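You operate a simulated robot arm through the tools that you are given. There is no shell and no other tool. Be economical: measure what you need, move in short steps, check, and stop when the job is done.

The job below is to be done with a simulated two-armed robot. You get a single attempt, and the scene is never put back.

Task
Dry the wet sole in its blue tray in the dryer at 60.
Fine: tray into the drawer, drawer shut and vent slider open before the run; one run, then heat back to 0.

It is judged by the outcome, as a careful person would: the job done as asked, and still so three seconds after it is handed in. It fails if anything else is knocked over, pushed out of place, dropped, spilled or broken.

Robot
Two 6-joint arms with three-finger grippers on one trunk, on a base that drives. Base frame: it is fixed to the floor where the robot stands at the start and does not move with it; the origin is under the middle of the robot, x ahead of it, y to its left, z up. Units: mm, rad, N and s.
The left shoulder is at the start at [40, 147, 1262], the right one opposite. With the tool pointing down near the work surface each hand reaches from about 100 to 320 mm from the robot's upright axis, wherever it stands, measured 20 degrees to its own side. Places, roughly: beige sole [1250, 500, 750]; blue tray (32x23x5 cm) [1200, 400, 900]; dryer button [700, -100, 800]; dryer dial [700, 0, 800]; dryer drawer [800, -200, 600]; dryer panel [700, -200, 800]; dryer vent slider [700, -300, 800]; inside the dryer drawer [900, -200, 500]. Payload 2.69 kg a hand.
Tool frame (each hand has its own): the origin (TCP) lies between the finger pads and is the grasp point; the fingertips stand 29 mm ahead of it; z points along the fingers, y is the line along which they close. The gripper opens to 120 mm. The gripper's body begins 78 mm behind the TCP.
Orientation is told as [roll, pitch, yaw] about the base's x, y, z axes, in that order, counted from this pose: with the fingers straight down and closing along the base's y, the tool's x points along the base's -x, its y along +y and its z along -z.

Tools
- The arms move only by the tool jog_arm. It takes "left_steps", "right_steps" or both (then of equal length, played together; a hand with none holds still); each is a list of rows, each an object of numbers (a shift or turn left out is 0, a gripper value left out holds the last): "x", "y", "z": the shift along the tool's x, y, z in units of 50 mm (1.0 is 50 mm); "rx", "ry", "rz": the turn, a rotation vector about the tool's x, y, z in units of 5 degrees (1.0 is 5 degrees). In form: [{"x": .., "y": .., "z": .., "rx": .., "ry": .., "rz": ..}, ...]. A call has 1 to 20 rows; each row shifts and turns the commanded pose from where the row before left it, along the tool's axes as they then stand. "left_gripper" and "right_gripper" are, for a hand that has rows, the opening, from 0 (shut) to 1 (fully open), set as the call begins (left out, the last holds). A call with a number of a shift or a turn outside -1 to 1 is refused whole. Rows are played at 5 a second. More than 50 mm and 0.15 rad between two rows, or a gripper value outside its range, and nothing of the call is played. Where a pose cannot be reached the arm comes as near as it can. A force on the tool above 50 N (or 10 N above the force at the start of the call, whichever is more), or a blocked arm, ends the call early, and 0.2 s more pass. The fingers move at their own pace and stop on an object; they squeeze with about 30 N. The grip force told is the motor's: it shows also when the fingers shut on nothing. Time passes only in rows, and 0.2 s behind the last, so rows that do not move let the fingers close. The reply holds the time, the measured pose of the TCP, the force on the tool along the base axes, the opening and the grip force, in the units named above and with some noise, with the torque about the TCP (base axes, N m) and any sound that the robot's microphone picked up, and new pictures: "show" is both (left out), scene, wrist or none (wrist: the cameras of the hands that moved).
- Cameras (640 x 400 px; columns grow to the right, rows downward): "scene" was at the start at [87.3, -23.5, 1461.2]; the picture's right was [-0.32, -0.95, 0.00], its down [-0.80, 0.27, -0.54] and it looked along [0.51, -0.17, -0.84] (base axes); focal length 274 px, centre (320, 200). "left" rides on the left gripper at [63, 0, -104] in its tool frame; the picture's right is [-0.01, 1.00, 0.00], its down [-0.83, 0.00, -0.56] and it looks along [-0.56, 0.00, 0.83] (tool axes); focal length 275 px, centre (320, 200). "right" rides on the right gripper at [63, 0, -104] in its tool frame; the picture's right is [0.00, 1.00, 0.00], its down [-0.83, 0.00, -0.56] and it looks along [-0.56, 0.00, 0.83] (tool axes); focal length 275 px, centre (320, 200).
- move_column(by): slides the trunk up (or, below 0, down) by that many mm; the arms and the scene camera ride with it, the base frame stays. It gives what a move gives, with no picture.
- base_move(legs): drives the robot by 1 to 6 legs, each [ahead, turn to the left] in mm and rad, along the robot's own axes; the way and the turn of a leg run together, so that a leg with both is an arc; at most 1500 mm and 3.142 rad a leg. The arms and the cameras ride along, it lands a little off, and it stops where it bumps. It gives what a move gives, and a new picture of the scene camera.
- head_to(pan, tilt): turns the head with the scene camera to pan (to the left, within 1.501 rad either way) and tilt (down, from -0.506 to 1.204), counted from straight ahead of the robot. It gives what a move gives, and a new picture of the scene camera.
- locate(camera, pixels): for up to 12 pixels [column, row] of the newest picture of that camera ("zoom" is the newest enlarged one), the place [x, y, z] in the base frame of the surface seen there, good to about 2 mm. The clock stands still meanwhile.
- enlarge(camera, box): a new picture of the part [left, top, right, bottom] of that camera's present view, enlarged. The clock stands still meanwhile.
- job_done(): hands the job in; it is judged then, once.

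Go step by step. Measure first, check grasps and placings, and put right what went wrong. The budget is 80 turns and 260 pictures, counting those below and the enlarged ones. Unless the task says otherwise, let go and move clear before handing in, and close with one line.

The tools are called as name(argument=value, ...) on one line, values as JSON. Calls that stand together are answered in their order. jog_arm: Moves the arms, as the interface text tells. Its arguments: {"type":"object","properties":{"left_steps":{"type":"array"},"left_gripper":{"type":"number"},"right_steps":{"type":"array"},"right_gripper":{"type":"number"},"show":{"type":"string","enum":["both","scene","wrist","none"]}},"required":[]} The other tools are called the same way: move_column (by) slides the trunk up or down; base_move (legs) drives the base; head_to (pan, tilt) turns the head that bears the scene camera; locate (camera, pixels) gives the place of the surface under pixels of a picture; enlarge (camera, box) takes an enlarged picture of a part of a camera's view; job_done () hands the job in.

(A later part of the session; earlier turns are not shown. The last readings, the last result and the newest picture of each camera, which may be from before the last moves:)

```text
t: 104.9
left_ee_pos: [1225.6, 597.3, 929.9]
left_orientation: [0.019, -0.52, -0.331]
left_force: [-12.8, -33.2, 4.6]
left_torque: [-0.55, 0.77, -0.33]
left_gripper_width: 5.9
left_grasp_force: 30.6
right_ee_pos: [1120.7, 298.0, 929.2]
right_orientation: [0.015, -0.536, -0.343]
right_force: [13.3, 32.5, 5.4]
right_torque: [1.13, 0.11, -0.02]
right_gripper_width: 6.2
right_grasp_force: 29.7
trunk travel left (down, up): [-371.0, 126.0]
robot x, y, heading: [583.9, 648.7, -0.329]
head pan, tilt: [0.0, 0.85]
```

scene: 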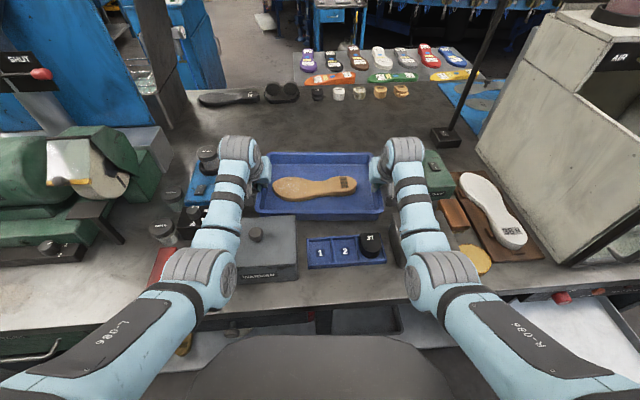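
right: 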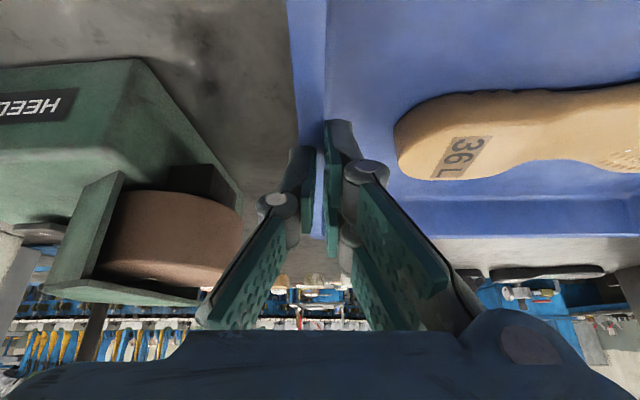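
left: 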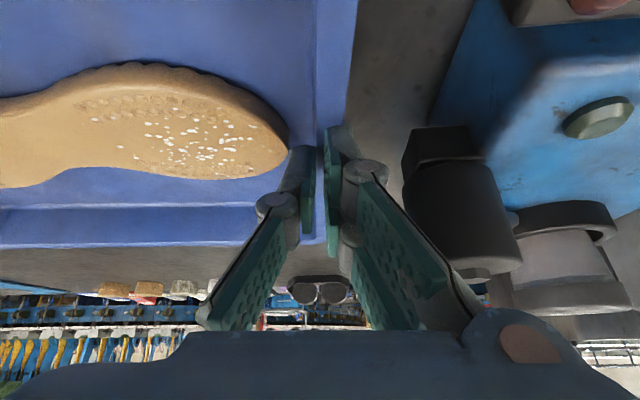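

The tray is lifted level, but the hands pull it apart with about 35 N. I'll relax each 3 mm inward, then raise the tray clear of the knobs.

jog_arm(left_steps=[{"y": -0.055}], right_steps=[{"y": 0.055}], show="none")

move_column(by=124)

base_move(legs=[[-150, 0]])

```text
t: 105.3
left_ee_pos: [1224.0, 597.2, 928.8]
left_orientation: [0.024, -0.52, -0.331]
left_force: [-7.1, -23.5, 5.6]
left_torque: [-0.37, 0.56, -0.35]
left_gripper_width: 5.7
left_grasp_force: 29.9
right_ee_pos: [1122.0, 298.7, 928.9]
right_orientation: [0.009, -0.535, -0.342]
right_force: [9.7, 22.2, 8.5]
right_torque: [0.84, 0.28, -0.06]
right_gripper_width: 6.3
right_grasp_force: 29.8
trunk travel left (down, up): [-371.0, 126.0]
robot x, y, heading: [585.8, 652.8, -0.33]
head pan, tilt: [0.0, 0.85]
```

```text
t: 106.9
left_ee_pos: [1226.0, 595.9, 1051.0]
left_orientation: [0.027, -0.518, -0.33]
left_force: [-7.4, -19.6, -2.5]
left_torque: [-0.33, 0.33, -0.34]
left_gripper_width: 6.1
left_grasp_force: 30.2
right_ee_pos: [1123.3, 298.3, 1051.5]
right_orientation: [0.007, -0.533, -0.342]
right_force: [8.4, 19.4, -1.8]
right_torque: [0.57, -0.28, -0.1]
right_gripper_width: 5.8
right_grasp_force: 30.1
trunk travel left (down, up): [-495.0, 2.0]
robot x, y, heading: [583.9, 650.0, -0.334]
head pan, tilt: [0.0, 0.85]
```

```text
t: 108.2
left_ee_pos: [1087.4, 643.3, 1049.3]
left_orientation: [0.026, -0.513, -0.331]
left_force: [-7.5, -18.5, -3.0]
left_torque: [-0.4, 0.18, -0.38]
left_gripper_width: 6.1
left_grasp_force: 29.7
right_ee_pos: [985.2, 346.1, 1050.0]
right_orientation: [0.008, -0.529, -0.341]
right_force: [8.5, 18.6, -1.9]
right_torque: [0.59, -0.06, -0.11]
right_gripper_width: 5.7
right_grasp_force: 30.0
trunk travel left (down, up): [-495.0, 2.0]
robot x, y, heading: [444.0, 696.0, -0.33]
head pan, tilt: [0.0, 0.85]
```

scene: 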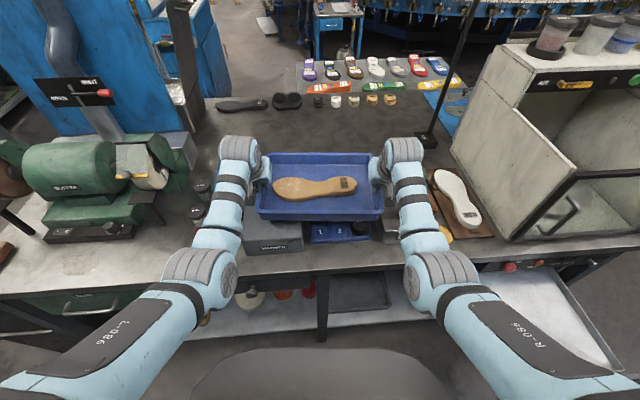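

Carrying steadily, sole lying in the tray. Backing into the aisle, turning right, driving along, and turning back to face the open drawer.

base_move(legs=[[-375, 0], [0, -1.49]])

head_to(pan=0, tilt=0.7)

```text
t: 114.2
left_ee_pos: [89.8, 174.9, 1051.2]
left_orientation: [0.024, -0.516, -1.825]
left_force: [-3.4, 2.2, -2.9]
left_torque: [0.18, -0.01, -0.32]
left_gripper_width: 6.0
left_grasp_force: 29.7
right_ee_pos: [-215.1, 255.5, 1051.7]
right_orientation: [0.008, -0.531, -1.839]
right_force: [3.2, -2.2, -1.7]
right_torque: [-0.12, -0.15, -0.13]
right_gripper_width: 6.2
right_grasp_force: 30.2
trunk travel left (down, up): [-495.0, 2.0]
robot x, y, heading: [96.0, 819.5, -1.832]
head pan, tilt: [0.0, 0.85]
```

scene: 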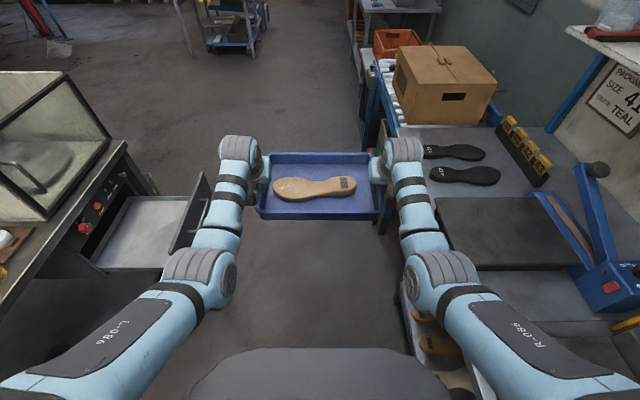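

```text
t: 114.9
left_ee_pos: [89.7, 174.9, 1051.0]
left_orientation: [0.024, -0.516, -1.828]
left_force: [-1.2, 1.9, -2.2]
left_torque: [-0.02, -0.08, -0.28]
left_gripper_width: 6.1
left_grasp_force: 30.2
right_ee_pos: [-215.5, 255.3, 1052.3]
right_orientation: [0.007, -0.535, -1.838]
right_force: [0.6, -1.4, -2.1]
right_torque: [0.16, -0.12, -0.11]
right_gripper_width: 6.2
right_grasp_force: 30.3
trunk travel left (down, up): [-495.0, 2.0]
robot x, y, heading: [93.7, 819.8, -1.822]
head pan, tilt: [0.0, 0.7]
```

scene: 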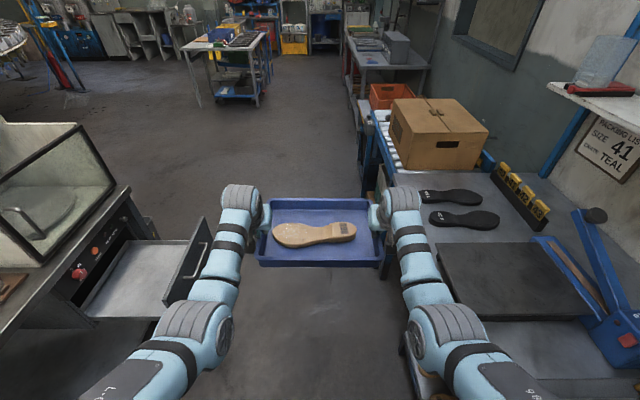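

The right arm travels close to the press table and the cardboard box edge (393,110). Measuring those before driving.

locate(camera="scene", pixels=[[391, 120], [393, 165], [378, 130], [425, 190], [440, 250], [372, 100], [385, 175], [205, 225], [190, 240], [120, 200], [425, 290]])

```text
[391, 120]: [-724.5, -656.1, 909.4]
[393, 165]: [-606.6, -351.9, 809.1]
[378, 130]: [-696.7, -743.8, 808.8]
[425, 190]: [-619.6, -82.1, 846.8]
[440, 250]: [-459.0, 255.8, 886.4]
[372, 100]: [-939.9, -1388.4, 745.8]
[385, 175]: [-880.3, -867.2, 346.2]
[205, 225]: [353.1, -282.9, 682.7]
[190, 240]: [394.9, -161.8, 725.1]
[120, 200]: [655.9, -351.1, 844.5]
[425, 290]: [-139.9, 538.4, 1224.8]
```

All of those lie beyond f=-500, leaving over 100 mm clearance. Driving along 817 mm and turning back to the drawer.

base_move(legs=[[817, 0], [0, 1.572]])

head_to(pan=0, tilt=0.9)

```text
t: 123.1
left_ee_pos: [530.2, 28.7, 1051.0]
left_orientation: [0.026, -0.517, -0.254]
left_force: [-1.6, -0.5, -3.0]
left_torque: [0.09, 0.05, -0.33]
left_gripper_width: 6.1
left_grasp_force: 30.1
right_ee_pos: [452.0, -277.0, 1052.7]
right_orientation: [0.008, -0.532, -0.262]
right_force: [2.5, 0.5, -2.0]
right_torque: [0.1, 0.09, -0.15]
right_gripper_width: 6.1
right_grasp_force: 30.2
trunk travel left (down, up): [-495.0, 2.0]
robot x, y, heading: [-114.9, 33.4, -0.253]
head pan, tilt: [0.0, 0.7]
```

scene: 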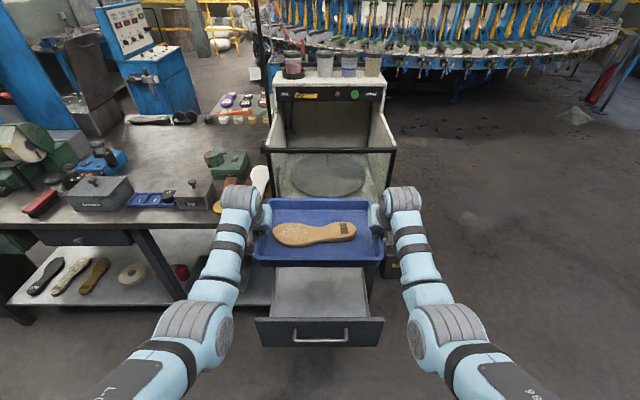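

```text
t: 123.9
left_ee_pos: [529.4, 30.0, 1050.7]
left_orientation: [0.023, -0.515, -0.252]
left_force: [-1.4, -0.2, -3.5]
left_torque: [0.07, -0.01, -0.29]
left_gripper_width: 5.9
left_grasp_force: 30.4
right_ee_pos: [452.0, -275.9, 1051.4]
right_orientation: [0.008, -0.533, -0.262]
right_force: [1.0, -0.2, -2.1]
right_torque: [0.14, 0.15, -0.15]
right_gripper_width: 5.9
right_grasp_force: 29.8
trunk travel left (down, up): [-495.0, 2.0]
robot x, y, heading: [-117.1, 29.7, -0.253]
head pan, tilt: [0.0, 0.901]
```

scene: 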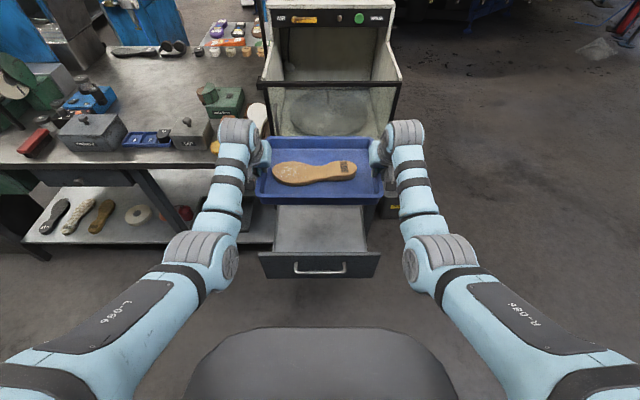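

Nicely aligned with the drawer (tray centre ≈4 mm left). Measuring the drawer's inner walls precisely before lowering.

enlarge(camera="scene", box=[240, 180, 400, 290])

locate(camera="zoom", pixels=[[140, 260], [500, 260], [134, 230], [505, 230], [120, 280], [510, 275], [490, 100], [496, 130], [143, 120], [300, 285], [138, 200], [504, 200]])

```text
3.64 times, centred on (320, 235) of scene
```

zoom: 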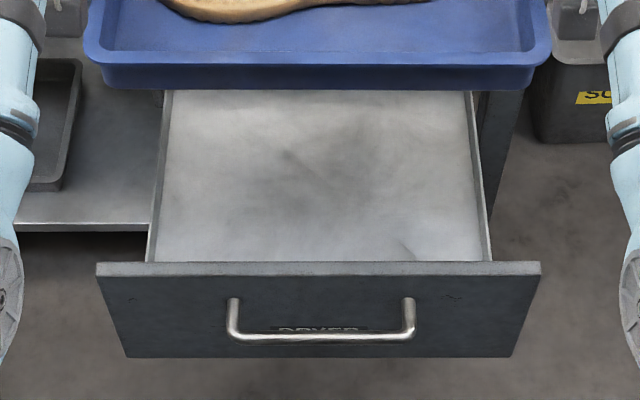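

```text
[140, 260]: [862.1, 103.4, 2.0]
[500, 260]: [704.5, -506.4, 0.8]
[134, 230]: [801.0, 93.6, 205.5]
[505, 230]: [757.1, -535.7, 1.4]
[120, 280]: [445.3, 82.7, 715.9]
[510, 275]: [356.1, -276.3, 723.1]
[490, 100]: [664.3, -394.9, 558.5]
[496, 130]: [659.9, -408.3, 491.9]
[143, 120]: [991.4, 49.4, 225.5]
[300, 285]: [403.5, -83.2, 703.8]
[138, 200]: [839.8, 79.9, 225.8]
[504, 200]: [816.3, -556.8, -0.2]
```

locate(camera="zoom", pixels=[[152, 230], [155, 200], [160, 230], [163, 200], [168, 150], [487, 240], [484, 220], [479, 200], [474, 180], [470, 150], [300, 268], [300, 262]])

locate(camera="scene", pixels=[[200, 160], [190, 158], [285, 193], [352, 203], [262, 195], [380, 195], [320, 196]])

```text
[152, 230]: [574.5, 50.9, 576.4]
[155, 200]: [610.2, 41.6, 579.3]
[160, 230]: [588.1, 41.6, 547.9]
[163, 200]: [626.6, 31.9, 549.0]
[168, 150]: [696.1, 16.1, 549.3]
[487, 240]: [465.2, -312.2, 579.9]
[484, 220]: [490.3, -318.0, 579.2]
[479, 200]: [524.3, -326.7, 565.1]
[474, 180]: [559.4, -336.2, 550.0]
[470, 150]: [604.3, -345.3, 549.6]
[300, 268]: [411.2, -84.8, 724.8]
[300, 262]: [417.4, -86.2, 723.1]
```

```text
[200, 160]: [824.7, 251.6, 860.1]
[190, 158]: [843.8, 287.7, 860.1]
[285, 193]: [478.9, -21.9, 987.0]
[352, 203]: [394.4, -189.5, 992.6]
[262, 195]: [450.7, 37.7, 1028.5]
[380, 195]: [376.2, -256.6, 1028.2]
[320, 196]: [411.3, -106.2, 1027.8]
```

Drawer interior spans lateral -185..+188, side walls only to z≈579. The tray's front rim reads about 20 mm lower than expected, so I'll check the tray for tilt.

enlarge(camera="scene", box=[230, 115, 410, 225])

locate(camera="zoom", pixels=[[320, 80], [320, 95], [320, 115], [320, 255], [320, 270], [320, 280], [320, 300], [120, 200], [515, 200], [150, 85], [500, 85], [200, 240]])

```text
3.56 times, centred on (320, 170) of scene
```

zoom: 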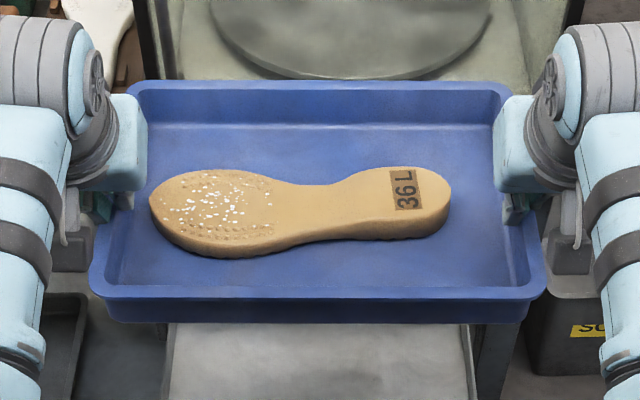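

```text
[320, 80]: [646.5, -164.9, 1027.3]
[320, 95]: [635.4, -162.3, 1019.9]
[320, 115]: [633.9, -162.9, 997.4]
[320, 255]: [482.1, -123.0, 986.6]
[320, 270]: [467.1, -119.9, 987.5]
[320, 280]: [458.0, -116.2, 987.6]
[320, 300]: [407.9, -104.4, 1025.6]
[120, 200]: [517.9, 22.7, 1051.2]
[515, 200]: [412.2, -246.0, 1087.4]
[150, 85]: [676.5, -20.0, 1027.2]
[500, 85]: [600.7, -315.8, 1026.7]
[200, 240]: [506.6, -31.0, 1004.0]
```

The tray is level (rim 1027 front and back) but sits about 24 mm below the TCPs, so it may have slipped toward the fingertips. Checking the wrist views.

jog_arm(left_steps=[{}], right_steps=[{}], show="wrist")

enlarge(camera="left", box=[230, 80, 410, 280])

enlarge(camera="right", box=[230, 80, 410, 280])

```text
t: 124.3
left_ee_pos: [530.1, 30.0, 1051.4]
left_orientation: [0.024, -0.517, -0.252]
left_force: [-1.7, 0.2, -3.0]
left_torque: [0.09, 0.1, -0.3]
left_gripper_width: 6.1
left_grasp_force: 29.8
right_ee_pos: [453.1, -275.4, 1051.2]
right_orientation: [0.007, -0.534, -0.261]
right_force: [0.5, 0.8, -1.5]
right_torque: [0.11, 0.03, -0.14]
right_gripper_width: 5.9
right_grasp_force: 29.8
trunk travel left (down, up): [-495.0, 2.0]
robot x, y, heading: [-112.2, 31.8, -0.252]
head pan, tilt: [0.0, 0.901]
```

right: 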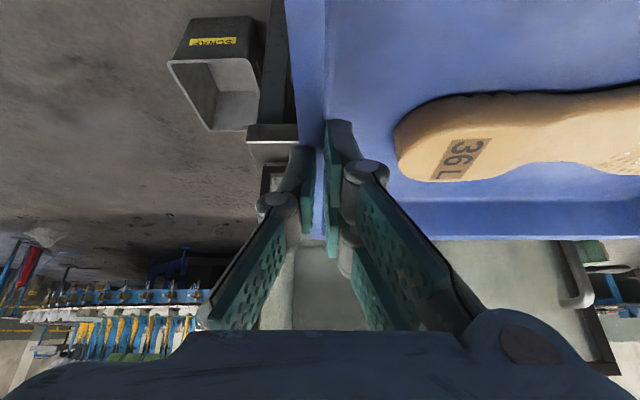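
left: 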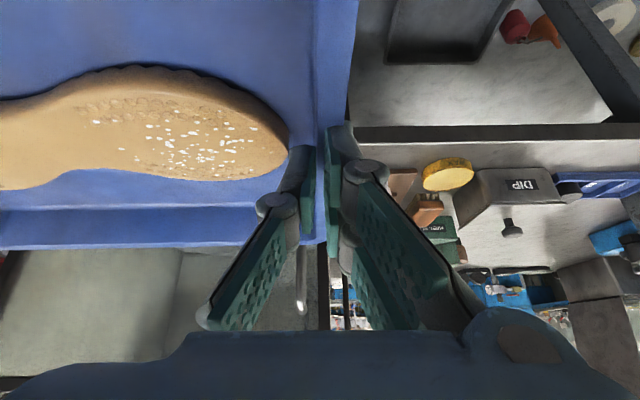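

```text
2.00 times, centred on (320, 180) of left
```

zoom: 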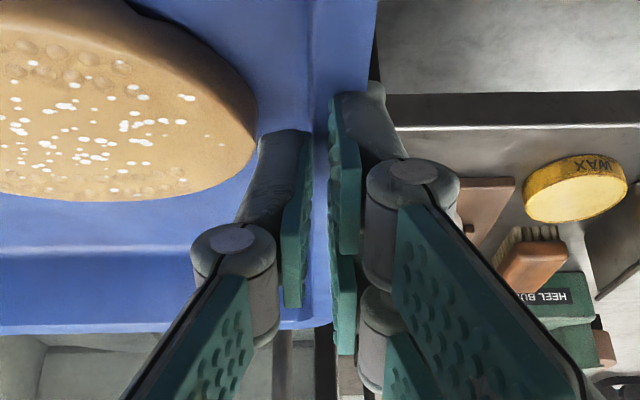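

```text
2.00 times, centred on (320, 180) of right
```

zoom: 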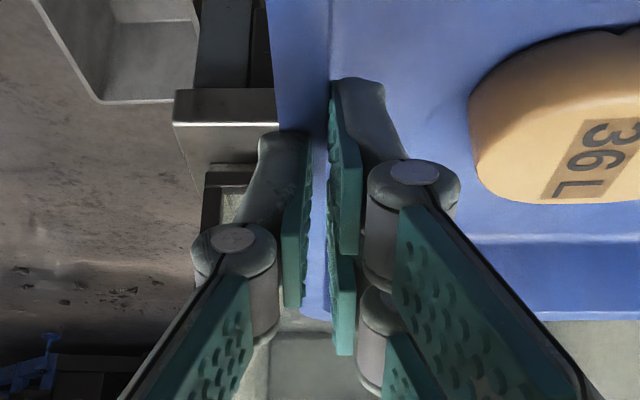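

The hold is stable (unchanged since the lift) and just sits nearer the fingertips. I'll move 40 mm ahead so the tray clears the front plate (f≈426) and the dial, then lower in stages.

base_move(legs=[[40, 0]])

move_column(by=-230)

head_to(pan=0, tilt=0.9)

```text
t: 125.1
left_ee_pos: [562.2, 22.1, 1055.8]
left_orientation: [0.028, -0.526, -0.254]
left_force: [-1.3, 0.5, -2.4]
left_torque: [0.37, 0.89, -0.31]
left_gripper_width: 6.1
left_grasp_force: 30.3
right_ee_pos: [483.9, -283.4, 1057.8]
right_orientation: [0.009, -0.543, -0.26]
right_force: [1.8, -0.8, -1.1]
right_torque: [-0.1, -0.8, -0.17]
right_gripper_width: 6.3
right_grasp_force: 30.1
trunk travel left (down, up): [-495.0, 2.0]
robot x, y, heading: [-73.9, 17.5, -0.247]
head pan, tilt: [0.0, 0.901]
```

scene: 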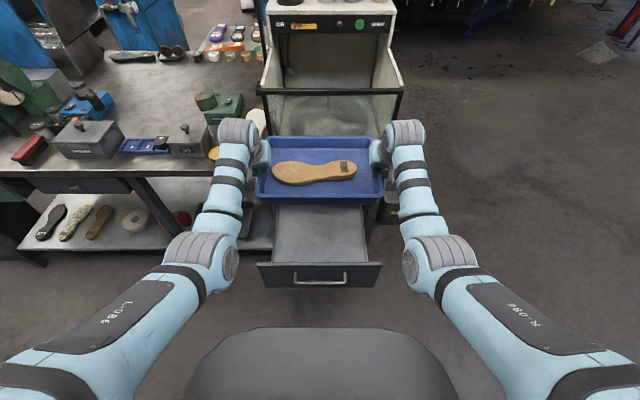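

```text
t: 127.6
left_ee_pos: [568.0, 20.7, 822.4]
left_orientation: [0.027, -0.517, -0.253]
left_force: [-2.3, -0.2, -1.5]
left_torque: [0.1, 0.14, -0.29]
left_gripper_width: 6.0
left_grasp_force: 30.5
right_ee_pos: [489.3, -286.1, 822.6]
right_orientation: [0.006, -0.536, -0.264]
right_force: [2.3, 0.0, -1.6]
right_torque: [0.04, -0.05, -0.11]
right_gripper_width: 5.9
right_grasp_force: 29.5
trunk travel left (down, up): [-265.0, 232.0]
robot x, y, heading: [-70.9, 21.0, -0.254]
head pan, tilt: [0.0, 0.901]
```

```text
t: 128.2
left_ee_pos: [568.8, 18.4, 822.2]
left_orientation: [0.025, -0.519, -0.252]
left_force: [-1.8, 0.3, -3.5]
left_torque: [0.07, 0.14, -0.29]
left_gripper_width: 5.9
left_grasp_force: 30.2
right_ee_pos: [490.6, -285.7, 823.4]
right_orientation: [0.008, -0.535, -0.261]
right_force: [1.2, -0.5, -1.5]
right_torque: [0.07, -0.03, -0.13]
right_gripper_width: 6.0
right_grasp_force: 29.8
trunk travel left (down, up): [-265.0, 232.0]
robot x, y, heading: [-73.9, 21.5, -0.253]
head pan, tilt: [0.0, 0.901]
```

scene: 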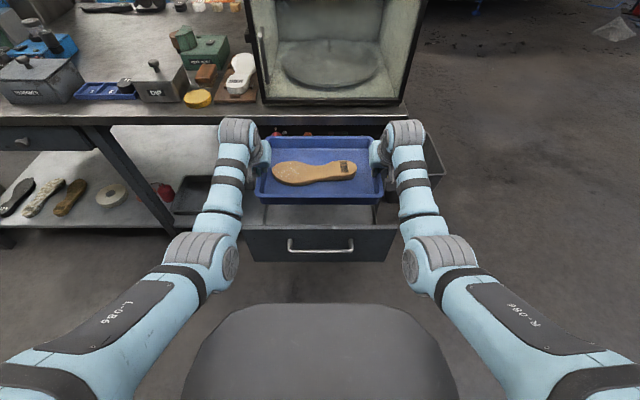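

On track (TCPs f=546, lat +160/-154). Lowering further toward the drawer floor.

move_column(by=-150)

head_to(pan=0, tilt=0.95)

locate(camera="scene", pixels=[[320, 130], [320, 165], [320, 185], [280, 185], [360, 185], [320, 215], [320, 205]])

```text
t: 129.9
left_ee_pos: [565.2, 21.4, 673.2]
left_orientation: [0.024, -0.521, -0.251]
left_force: [-1.8, -1.0, -2.8]
left_torque: [0.12, 0.11, -0.25]
left_gripper_width: 5.9
left_grasp_force: 29.9
right_ee_pos: [487.8, -285.3, 675.8]
right_orientation: [0.008, -0.54, -0.261]
right_force: [-0.4, -1.0, 12.9]
right_torque: [0.42, 1.66, 0.07]
right_gripper_width: 6.0
right_grasp_force: 29.8
trunk travel left (down, up): [-115.0, 382.0]
robot x, y, heading: [-76.0, 22.5, -0.25]
head pan, tilt: [0.0, 0.901]
```

```text
t: 130.5
left_ee_pos: [566.5, 20.8, 672.9]
left_orientation: [0.024, -0.52, -0.254]
left_force: [-1.5, -0.7, -3.1]
left_torque: [0.12, 0.37, -0.27]
left_gripper_width: 6.1
left_grasp_force: 29.7
right_ee_pos: [488.8, -285.1, 674.7]
right_orientation: [0.006, -0.541, -0.262]
right_force: [1.7, -1.7, 16.3]
right_torque: [0.53, 1.93, 0.25]
right_gripper_width: 5.9
right_grasp_force: 30.2
trunk travel left (down, up): [-115.0, 382.0]
robot x, y, heading: [-74.3, 20.8, -0.257]
head pan, tilt: [0.0, 0.949]
```

scene: 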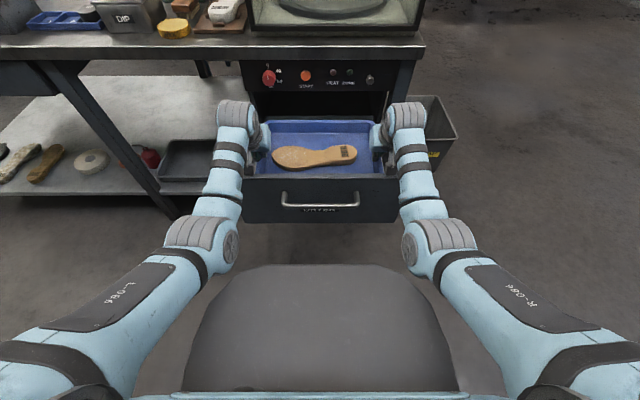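

```text
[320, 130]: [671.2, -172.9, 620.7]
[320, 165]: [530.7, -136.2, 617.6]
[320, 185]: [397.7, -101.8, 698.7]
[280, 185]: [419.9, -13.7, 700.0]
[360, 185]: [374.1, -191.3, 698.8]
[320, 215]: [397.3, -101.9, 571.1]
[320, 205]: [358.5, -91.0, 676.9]
```

The right hand reads +16 N up: its camera housing (about f=439, z=732) is touching the front plate top (z≈724). I'll lift 20 mm, go 45 mm further in under the panel (tray rim stays below 717), then lower.

move_column(by=18)

base_move(legs=[[45, 0]])

jog_arm(left_steps=[{}], right_steps=[{}])

```text
t: 131.2
left_ee_pos: [568.0, 21.2, 690.4]
left_orientation: [0.025, -0.522, -0.253]
left_force: [-1.2, -0.5, -2.6]
left_torque: [0.1, 0.1, -0.28]
left_gripper_width: 5.9
left_grasp_force: 30.4
right_ee_pos: [488.0, -285.8, 689.8]
right_orientation: [0.006, -0.535, -0.263]
right_force: [1.6, 0.3, -1.2]
right_torque: [0.08, -0.05, -0.1]
right_gripper_width: 6.2
right_grasp_force: 29.4
trunk travel left (down, up): [-133.0, 364.0]
robot x, y, heading: [-73.9, 25.3, -0.249]
head pan, tilt: [0.0, 0.949]
```

```text
t: 132.1
left_ee_pos: [609.4, 8.3, 692.0]
left_orientation: [0.026, -0.521, -0.254]
left_force: [-0.4, -0.9, -2.2]
left_torque: [-0.06, -0.57, -0.28]
left_gripper_width: 6.0
left_grasp_force: 30.0
right_ee_pos: [531.3, -295.9, 692.1]
right_orientation: [0.007, -0.537, -0.262]
right_force: [1.8, 0.3, -2.1]
right_torque: [0.21, 0.65, -0.12]
right_gripper_width: 6.0
right_grasp_force: 30.1
trunk travel left (down, up): [-133.0, 364.0]
robot x, y, heading: [-28.7, 7.6, -0.25]
head pan, tilt: [0.0, 0.949]
```

scene: 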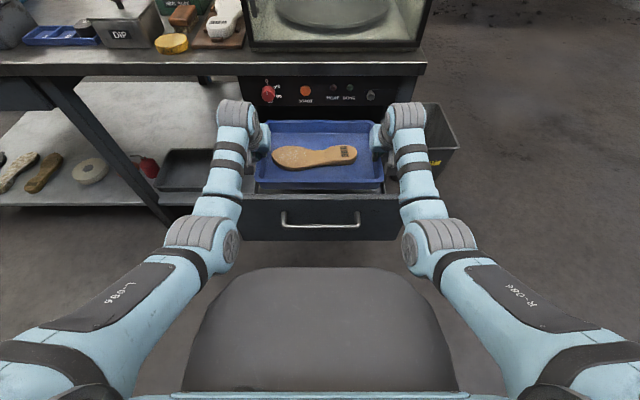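

```text
t: 132.5
left_ee_pos: [610.2, 9.4, 691.0]
left_orientation: [0.026, -0.52, -0.254]
left_force: [-1.9, -0.3, -2.1]
left_torque: [0.04, -0.04, -0.28]
left_gripper_width: 5.9
left_grasp_force: 29.7
right_ee_pos: [530.8, -296.5, 692.1]
right_orientation: [0.008, -0.537, -0.261]
right_force: [1.1, 0.2, -1.4]
right_torque: [0.12, 0.16, -0.12]
right_gripper_width: 6.1
right_grasp_force: 29.9
trunk travel left (down, up): [-133.0, 364.0]
robot x, y, heading: [-32.8, 10.9, -0.252]
head pan, tilt: [0.0, 0.949]
```

scene: 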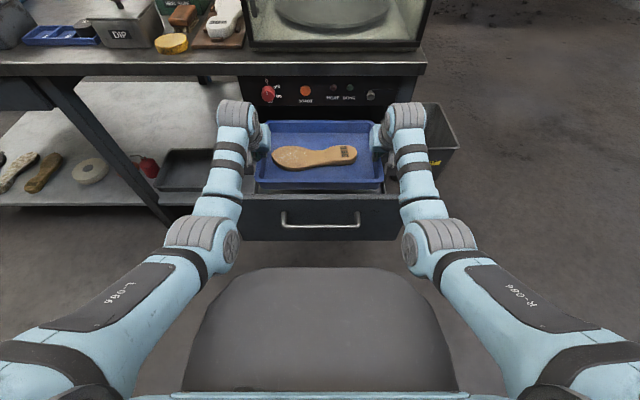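
right: 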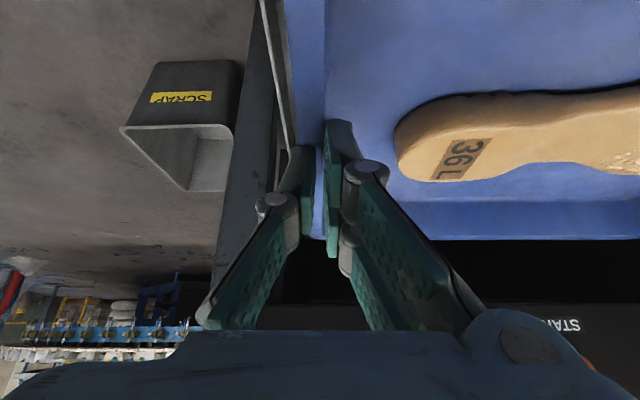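
left: 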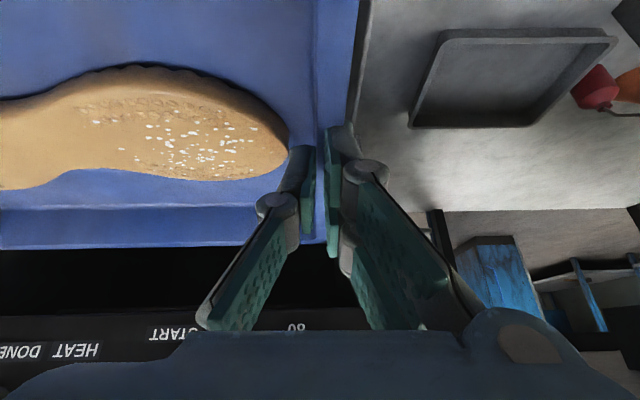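

Clear on both sides: the drawer walls show outside the tray edges. Lowering onto the drawer floor.

move_column(by=-66)

move_column(by=-8)

jog_arm(left_steps=[{}], right_steps=[{}], show="scene")

```text
t: 133.5
left_ee_pos: [611.9, 8.5, 622.9]
left_orientation: [0.026, -0.519, -0.254]
left_force: [-0.5, -0.2, -2.1]
left_torque: [0.07, 0.15, -0.3]
left_gripper_width: 6.1
left_grasp_force: 30.2
right_ee_pos: [532.3, -296.8, 625.2]
right_orientation: [0.007, -0.536, -0.262]
right_force: [0.5, 0.7, -1.0]
right_torque: [0.13, -0.06, -0.13]
right_gripper_width: 5.7
right_grasp_force: 29.6
trunk travel left (down, up): [-67.0, 430.0]
robot x, y, heading: [-30.2, 12.1, -0.254]
head pan, tilt: [0.0, 0.949]
```

```text
t: 134.1
left_ee_pos: [610.5, 9.9, 617.8]
left_orientation: [0.027, -0.523, -0.254]
left_force: [-0.6, -0.1, 0.9]
left_torque: [-0.07, -0.6, -0.24]
left_gripper_width: 5.9
left_grasp_force: 29.9
right_ee_pos: [531.7, -295.2, 616.9]
right_orientation: [0.009, -0.539, -0.263]
right_force: [1.6, 0.1, 3.5]
right_torque: [-0.02, -0.45, -0.13]
right_gripper_width: 6.0
right_grasp_force: 30.1
trunk travel left (down, up): [-59.0, 438.0]
robot x, y, heading: [-31.8, 11.9, -0.25]
head pan, tilt: [0.0, 0.949]
```

```text
t: 134.5
left_ee_pos: [610.3, 9.7, 616.1]
left_orientation: [0.026, -0.522, -0.254]
left_force: [-0.2, -0.5, 0.8]
left_torque: [-0.12, -0.7, -0.28]
left_gripper_width: 5.9
left_grasp_force: 29.9
right_ee_pos: [531.9, -296.4, 617.4]
right_orientation: [0.008, -0.538, -0.262]
right_force: [1.8, -0.3, 4.3]
right_torque: [-0.09, -0.7, -0.11]
right_gripper_width: 5.9
right_grasp_force: 30.6
trunk travel left (down, up): [-59.0, 438.0]
robot x, y, heading: [-28.1, 12.9, -0.254]
head pan, tilt: [0.0, 0.949]
```

scene: 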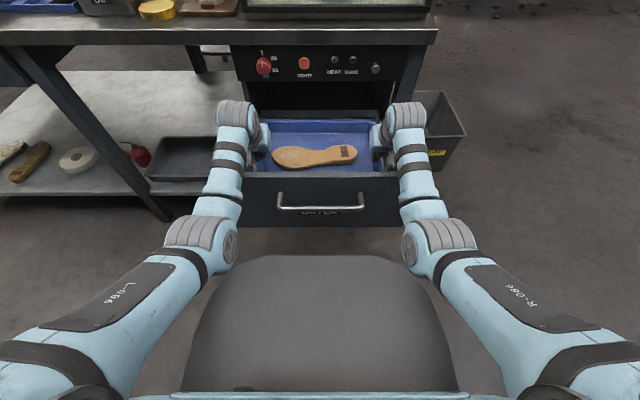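

The weight is on the drawer floor. Releasing both hands slightly and raising straight up.

jog_arm(left_steps=[{}, {}], right_steps=[{}, {}], left_gripper=0.2, right_gripper=0.2, show="none")

move_column(by=210)

base_move(legs=[[-150, 0]])

enlarge(camera="scene", box=[200, 60, 440, 260])

```text
t: 135.1
left_ee_pos: [610.5, 9.9, 616.2]
left_orientation: [0.026, -0.518, -0.251]
left_force: [0.3, -0.4, -0.4]
left_torque: [0.0, -0.01, 0.01]
left_gripper_width: 23.8
left_grasp_force: 0.0
right_ee_pos: [532.0, -296.7, 615.9]
right_orientation: [0.008, -0.535, -0.262]
right_force: [0.7, 0.0, 0.0]
right_torque: [-0.01, 0.0, 0.0]
right_gripper_width: 24.1
right_grasp_force: 0.2
trunk travel left (down, up): [-59.0, 438.0]
robot x, y, heading: [-32.8, 7.1, -0.259]
head pan, tilt: [0.0, 0.949]
```

```text
t: 137.4
left_ee_pos: [612.0, 10.3, 826.5]
left_orientation: [0.027, -0.52, -0.254]
left_force: [0.1, -0.9, 0.2]
left_torque: [0.0, 0.04, -0.01]
left_gripper_width: 24.1
left_grasp_force: 0.0
right_ee_pos: [533.1, -296.2, 826.4]
right_orientation: [0.007, -0.536, -0.263]
right_force: [0.6, 0.0, 0.0]
right_torque: [-0.02, 0.0, -0.02]
right_gripper_width: 24.0
right_grasp_force: 0.0
trunk travel left (down, up): [-269.0, 228.0]
robot x, y, heading: [-29.7, 9.3, -0.249]
head pan, tilt: [0.0, 0.949]
```

```text
t: 138.7
left_ee_pos: [465.3, 47.3, 827.2]
left_orientation: [0.026, -0.517, -0.254]
left_force: [0.4, 0.8, 0.1]
left_torque: [0.02, -0.05, -0.04]
left_gripper_width: 24.0
left_grasp_force: 0.0
right_ee_pos: [386.5, -259.0, 826.6]
right_orientation: [0.006, -0.534, -0.263]
right_force: [0.7, -0.4, 0.1]
right_torque: [-0.01, -0.03, 0.03]
right_gripper_width: 24.1
right_grasp_force: 0.0
trunk travel left (down, up): [-269.0, 228.0]
robot x, y, heading: [-175.4, 47.5, -0.254]
head pan, tilt: [0.0, 0.949]
```

scene: 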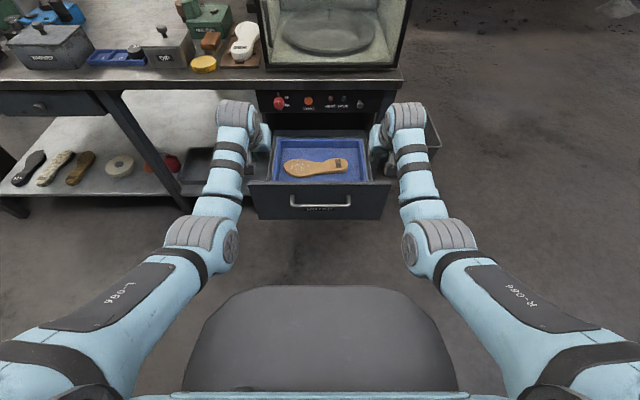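

```text
2.00 times, centred on (320, 160) of scene
```

zoom: 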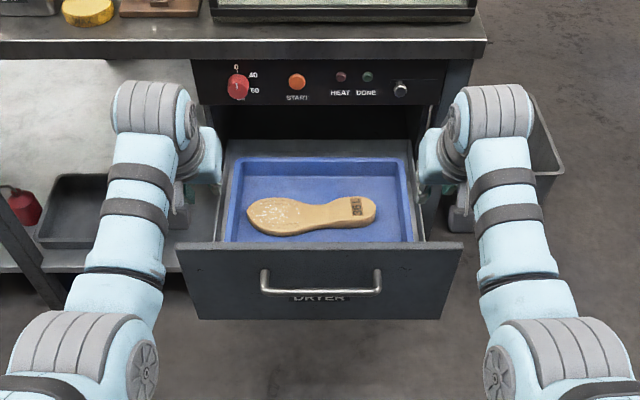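

The tray sits flat in the drawer with the sole in it. I'll back off, lower the closed hands in front of the face (either side of the handle), and push the drawer shut by driving ahead.

base_move(legs=[[-92, 0]])

jog_arm(left_steps=[{}, {}], right_steps=[{}, {}], left_gripper=0, right_gripper=0, show="none")

move_column(by=-170)

base_move(legs=[[60, 0]])

```text
t: 139.8
left_ee_pos: [375.9, 70.7, 826.0]
left_orientation: [0.026, -0.517, -0.251]
left_force: [-0.7, -0.6, 0.4]
left_torque: [0.0, -0.01, 0.03]
left_gripper_width: 23.8
left_grasp_force: 0.1
right_ee_pos: [297.7, -235.0, 827.5]
right_orientation: [0.006, -0.534, -0.263]
right_force: [0.2, -1.0, -0.7]
right_torque: [0.0, 0.01, -0.03]
right_gripper_width: 24.1
right_grasp_force: 0.1
trunk travel left (down, up): [-269.0, 228.0]
robot x, y, heading: [-265.4, 72.1, -0.251]
head pan, tilt: [0.0, 0.949]
```

scene: 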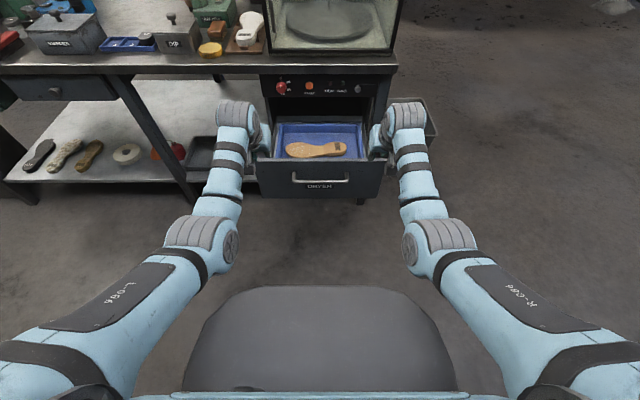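

```text
t: 140.4
left_ee_pos: [375.3, 71.1, 826.9]
left_orientation: [0.027, -0.52, -0.251]
left_force: [-0.8, -0.3, -0.9]
left_torque: [0.0, 0.01, 0.02]
left_gripper_width: 0.0
left_grasp_force: 28.0
right_ee_pos: [295.6, -236.5, 827.3]
right_orientation: [0.007, -0.536, -0.261]
right_force: [1.0, -0.3, 0.2]
right_torque: [0.03, -0.01, -0.03]
right_gripper_width: 0.0
right_grasp_force: 28.1
trunk travel left (down, up): [-269.0, 228.0]
robot x, y, heading: [-265.2, 70.5, -0.25]
head pan, tilt: [0.0, 0.949]
```

```text
t: 142.4
left_ee_pos: [375.6, 69.4, 656.1]
left_orientation: [0.025, -0.518, -0.252]
left_force: [-1.4, -0.3, 0.0]
left_torque: [0.03, 0.0, 0.01]
left_gripper_width: 0.0
left_grasp_force: 28.5
right_ee_pos: [295.6, -236.2, 656.5]
right_orientation: [0.004, -0.536, -0.263]
right_force: [-0.3, -0.1, -0.3]
right_torque: [0.0, -0.03, -0.04]
right_gripper_width: 0.2
right_grasp_force: 28.8
trunk travel left (down, up): [-99.0, 398.0]
robot x, y, heading: [-269.6, 72.1, -0.253]
head pan, tilt: [0.0, 0.949]
```

```text
t: 143.3
left_ee_pos: [434.0, 54.1, 656.0]
left_orientation: [0.028, -0.521, -0.253]
left_force: [0.3, 0.5, -0.5]
left_torque: [0.03, 0.0, 0.0]
left_gripper_width: 0.2
left_grasp_force: 29.0
right_ee_pos: [353.6, -249.7, 655.6]
right_orientation: [0.006, -0.535, -0.262]
right_force: [0.1, 0.5, 0.2]
right_torque: [0.01, -0.01, 0.01]
right_gripper_width: 0.0
right_grasp_force: 28.2
trunk travel left (down, up): [-99.0, 398.0]
robot x, y, heading: [-208.5, 56.1, -0.253]
head pan, tilt: [0.0, 0.949]
```

scene: 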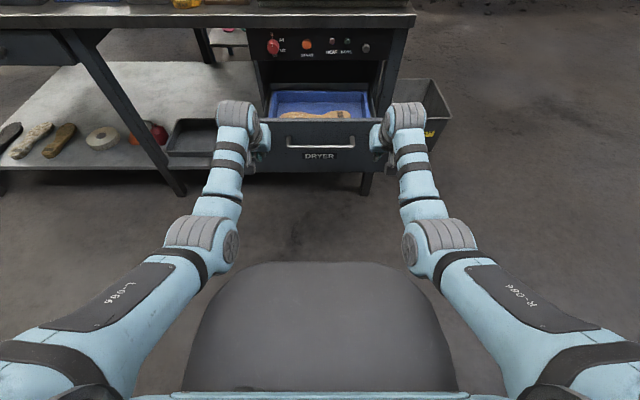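

Hands are at the face beside the handle. Pushing ahead in stages.

base_move(legs=[[200, 0]])

base_move(legs=[[85, 0]])

```text
t: 144.9
left_ee_pos: [626.9, 4.3, 656.0]
left_orientation: [0.026, -0.519, -0.255]
left_force: [-0.3, -0.4, -0.3]
left_torque: [0.02, 0.03, -0.01]
left_gripper_width: 0.1
left_grasp_force: 28.6
right_ee_pos: [546.9, -301.0, 657.3]
right_orientation: [0.007, -0.536, -0.264]
right_force: [0.8, -0.3, -0.8]
right_torque: [-0.01, 0.05, 0.0]
right_gripper_width: 0.2
right_grasp_force: 28.5
trunk travel left (down, up): [-99.0, 398.0]
robot x, y, heading: [-17.9, 7.3, -0.251]
head pan, tilt: [0.0, 0.949]
```

scene: 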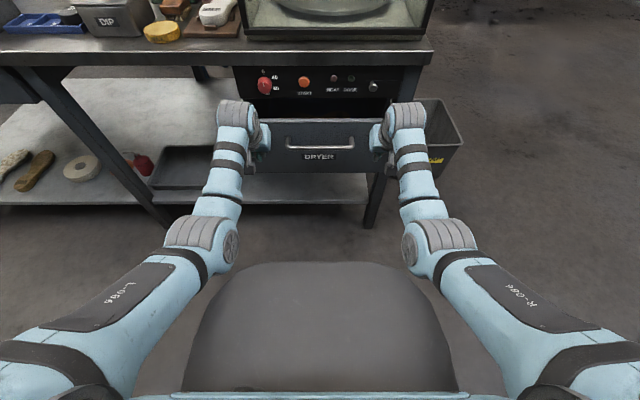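

```text
t: 146.0
left_ee_pos: [708.8, -15.0, 656.0]
left_orientation: [0.025, -0.52, -0.255]
left_force: [-0.3, -0.6, 0.0]
left_torque: [0.01, 0.0, -0.02]
left_gripper_width: 0.0
left_grasp_force: 28.5
right_ee_pos: [629.2, -322.1, 656.8]
right_orientation: [0.008, -0.534, -0.263]
right_force: [1.0, -0.8, 0.4]
right_torque: [0.03, 0.02, 0.0]
right_gripper_width: 0.0
right_grasp_force: 28.7
trunk travel left (down, up): [-99.0, 398.0]
robot x, y, heading: [65.7, -17.8, -0.251]
head pan, tilt: [0.0, 0.949]
```

scene: 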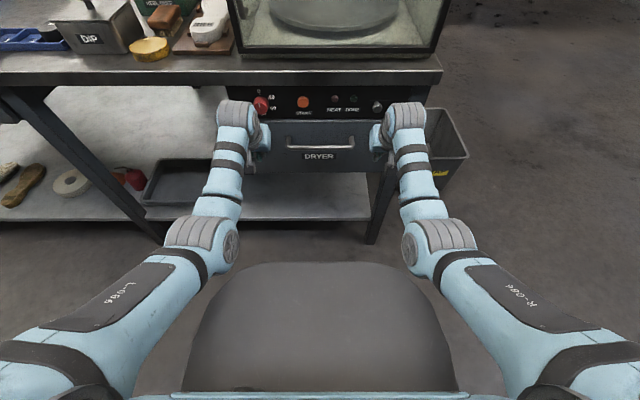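

The drawer follows; measuring how far it still is from shut.

locate(camera="scene", pixels=[[320, 128], [320, 165], [285, 128], [352, 128], [320, 117]])

enlarge(camera="scene", box=[220, 70, 420, 190])

```text
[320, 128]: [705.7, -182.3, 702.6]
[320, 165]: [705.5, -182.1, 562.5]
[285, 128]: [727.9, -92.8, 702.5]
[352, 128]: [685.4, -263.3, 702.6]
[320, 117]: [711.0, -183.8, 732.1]
```

```text
3.20 times, centred on (320, 130) of scene
```

zoom: 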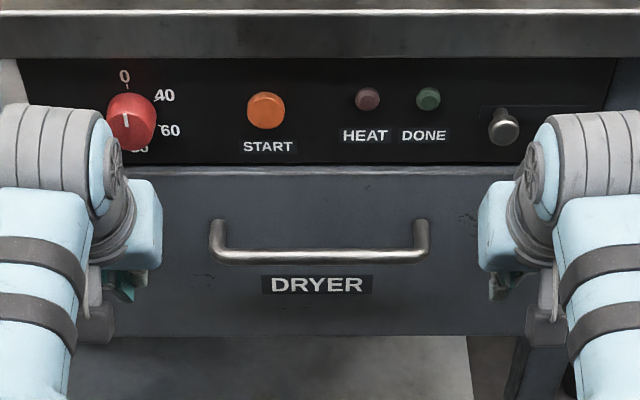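

Face at f≈729 versus 734–735 when shut originally: about 6 mm to go. A last small push.

base_move(legs=[[14, 0]])

locate(camera="scene", pixels=[[320, 128], [320, 165], [285, 128], [352, 128]])

```text
t: 146.8
left_ee_pos: [718.6, -18.4, 656.0]
left_orientation: [0.026, -0.517, -0.253]
left_force: [-18.3, 4.0, -6.3]
left_torque: [0.13, 0.32, 0.02]
left_gripper_width: 0.3
left_grasp_force: 28.5
right_ee_pos: [641.6, -325.3, 657.6]
right_orientation: [0.008, -0.536, -0.263]
right_force: [-4.4, 0.5, -2.4]
right_torque: [0.02, 0.15, -0.01]
right_gripper_width: 0.0
right_grasp_force: 28.6
trunk travel left (down, up): [-99.0, 398.0]
robot x, y, heading: [75.0, -16.5, -0.254]
head pan, tilt: [0.0, 0.949]
```

scene: 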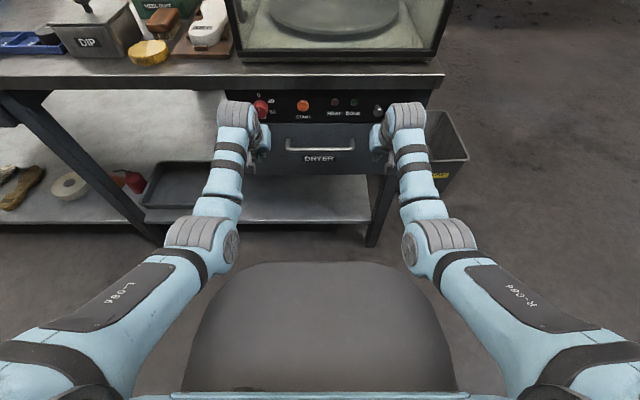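

```text
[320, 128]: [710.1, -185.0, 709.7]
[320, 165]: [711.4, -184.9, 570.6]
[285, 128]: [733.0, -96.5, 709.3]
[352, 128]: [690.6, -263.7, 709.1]
```

The drawer is shut (face f≈734, 18 N stop). Now the vent slider: back off, raise the hands to panel height, and take a close look at the panel.

base_move(legs=[[-70, 0]])

move_column(by=148)

jog_arm(right_steps=[{"y": 0.5}, {"y": 0.5}], show="both")

enlarge(camera="scene", box=[230, 70, 420, 190])

```text
t: 147.8
left_ee_pos: [652.2, -3.2, 656.6]
left_orientation: [0.026, -0.516, -0.254]
left_force: [-0.5, 0.2, -0.3]
left_torque: [0.01, -0.04, 0.02]
left_gripper_width: 0.2
left_grasp_force: 28.4
right_ee_pos: [574.8, -309.3, 656.3]
right_orientation: [0.006, -0.535, -0.263]
right_force: [-0.7, 0.4, -0.2]
right_torque: [-0.04, 0.0, 0.03]
right_gripper_width: 0.0
right_grasp_force: 28.3
trunk travel left (down, up): [-99.0, 398.0]
robot x, y, heading: [11.9, -3.4, -0.25]
head pan, tilt: [0.0, 0.949]
```

scene: 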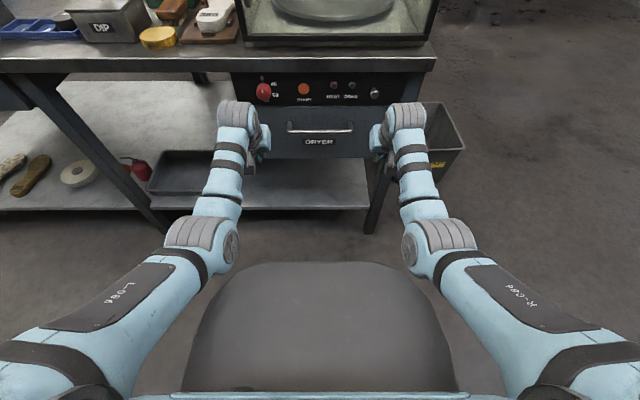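

```text
t: 149.5
left_ee_pos: [652.9, -1.7, 803.9]
left_orientation: [0.026, -0.517, -0.254]
left_force: [-0.6, 0.2, -0.8]
left_torque: [-0.02, -0.01, 0.01]
left_gripper_width: 0.2
left_grasp_force: 28.4
right_ee_pos: [575.7, -309.3, 805.3]
right_orientation: [0.005, -0.533, -0.262]
right_force: [0.3, -0.2, -0.2]
right_torque: [-0.01, 0.0, -0.03]
right_gripper_width: 0.0
right_grasp_force: 29.4
trunk travel left (down, up): [-247.0, 250.0]
robot x, y, heading: [7.9, -1.4, -0.252]
head pan, tilt: [0.0, 0.949]
```

```text
t: 150.1
left_ee_pos: [653.0, -2.0, 802.9]
left_orientation: [0.023, -0.515, -0.252]
left_force: [-0.1, 0.0, -0.1]
left_torque: [-0.02, 0.01, -0.02]
left_gripper_width: 0.0
left_grasp_force: 28.2
right_ee_pos: [588.6, -260.3, 806.6]
right_orientation: [0.008, -0.536, -0.263]
right_force: [-0.4, -0.4, -0.5]
right_torque: [0.0, 0.01, 0.01]
right_gripper_width: 0.0
right_grasp_force: 28.6
trunk travel left (down, up): [-247.0, 250.0]
robot x, y, heading: [8.2, -1.0, -0.254]
head pan, tilt: [0.0, 0.949]
```

scene: 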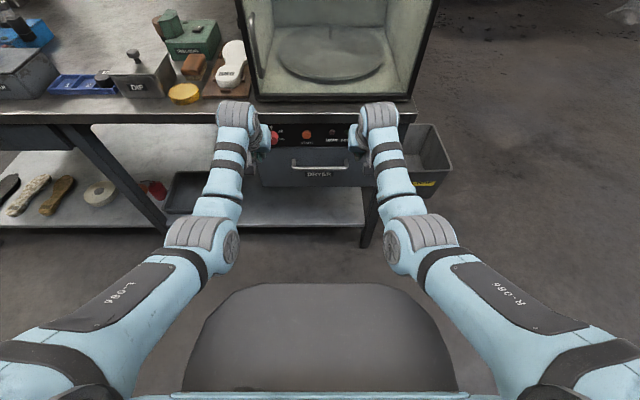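
right: 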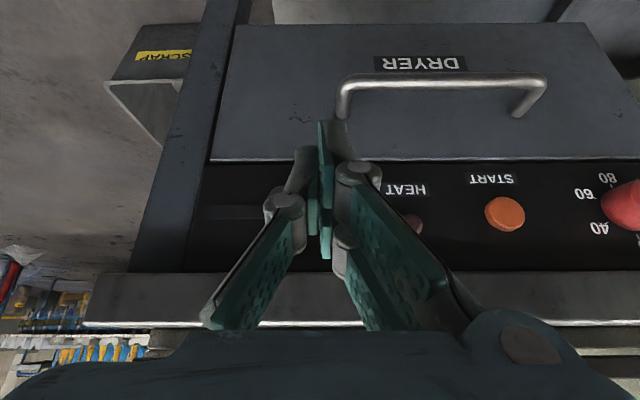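

```text
3.33 times, centred on (325, 130) of scene
```

zoom: 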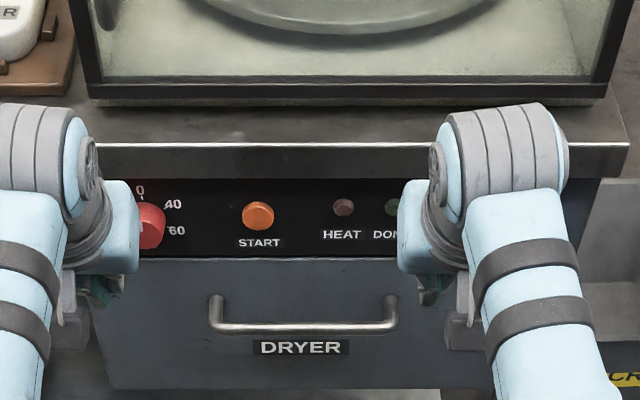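

The fingers sit between the DONE light and the slider knob (TCP lat -105, knob lat -131). Driving ahead so the tips reach beside the knob's stem.

base_move(legs=[[62, 0]])

jog_arm(right_steps=[{}], show="wrist")

```text
t: 151.2
left_ee_pos: [705.3, -15.2, 801.2]
left_orientation: [0.028, -0.495, -0.252]
left_force: [0.2, -0.3, -0.3]
left_torque: [0.01, -0.01, -0.03]
left_gripper_width: 0.0
left_grasp_force: 28.6
right_ee_pos: [644.7, -274.5, 806.0]
right_orientation: [0.007, -0.531, -0.262]
right_force: [0.2, 0.5, 0.1]
right_torque: [-0.01, -0.02, 0.03]
right_gripper_width: 0.0
right_grasp_force: 28.8
trunk travel left (down, up): [-247.0, 250.0]
robot x, y, heading: [70.7, -15.6, -0.252]
head pan, tilt: [0.0, 0.949]
stopped in leg 1: the force on the tool passed its limit at 134 N (the readings are from after the stop); the commanded pose is now the measured one
```

scene: 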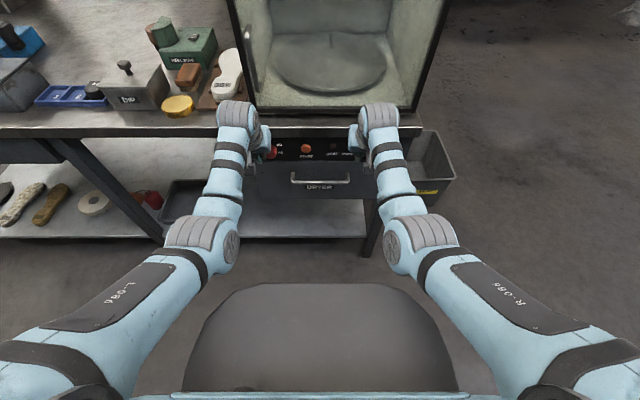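

```text
t: 151.6
left_ee_pos: [706.1, -15.4, 803.5]
left_orientation: [0.024, -0.495, -0.251]
left_force: [-1.0, -0.2, 0.3]
left_torque: [-0.01, 0.03, 0.02]
left_gripper_width: 0.2
left_grasp_force: 28.5
right_ee_pos: [642.1, -274.5, 805.9]
right_orientation: [0.006, -0.535, -0.261]
right_force: [-0.7, -0.9, 0.1]
right_torque: [0.01, -0.02, 0.04]
right_gripper_width: 0.3
right_grasp_force: 28.0
trunk travel left (down, up): [-247.0, 250.0]
robot x, y, heading: [70.4, -15.8, -0.256]
head pan, tilt: [0.0, 0.949]
```

right: 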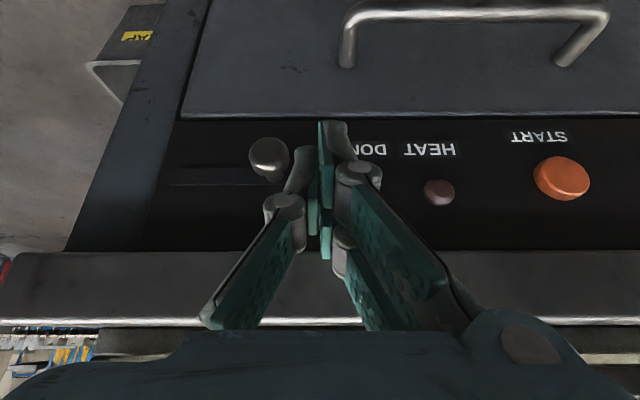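

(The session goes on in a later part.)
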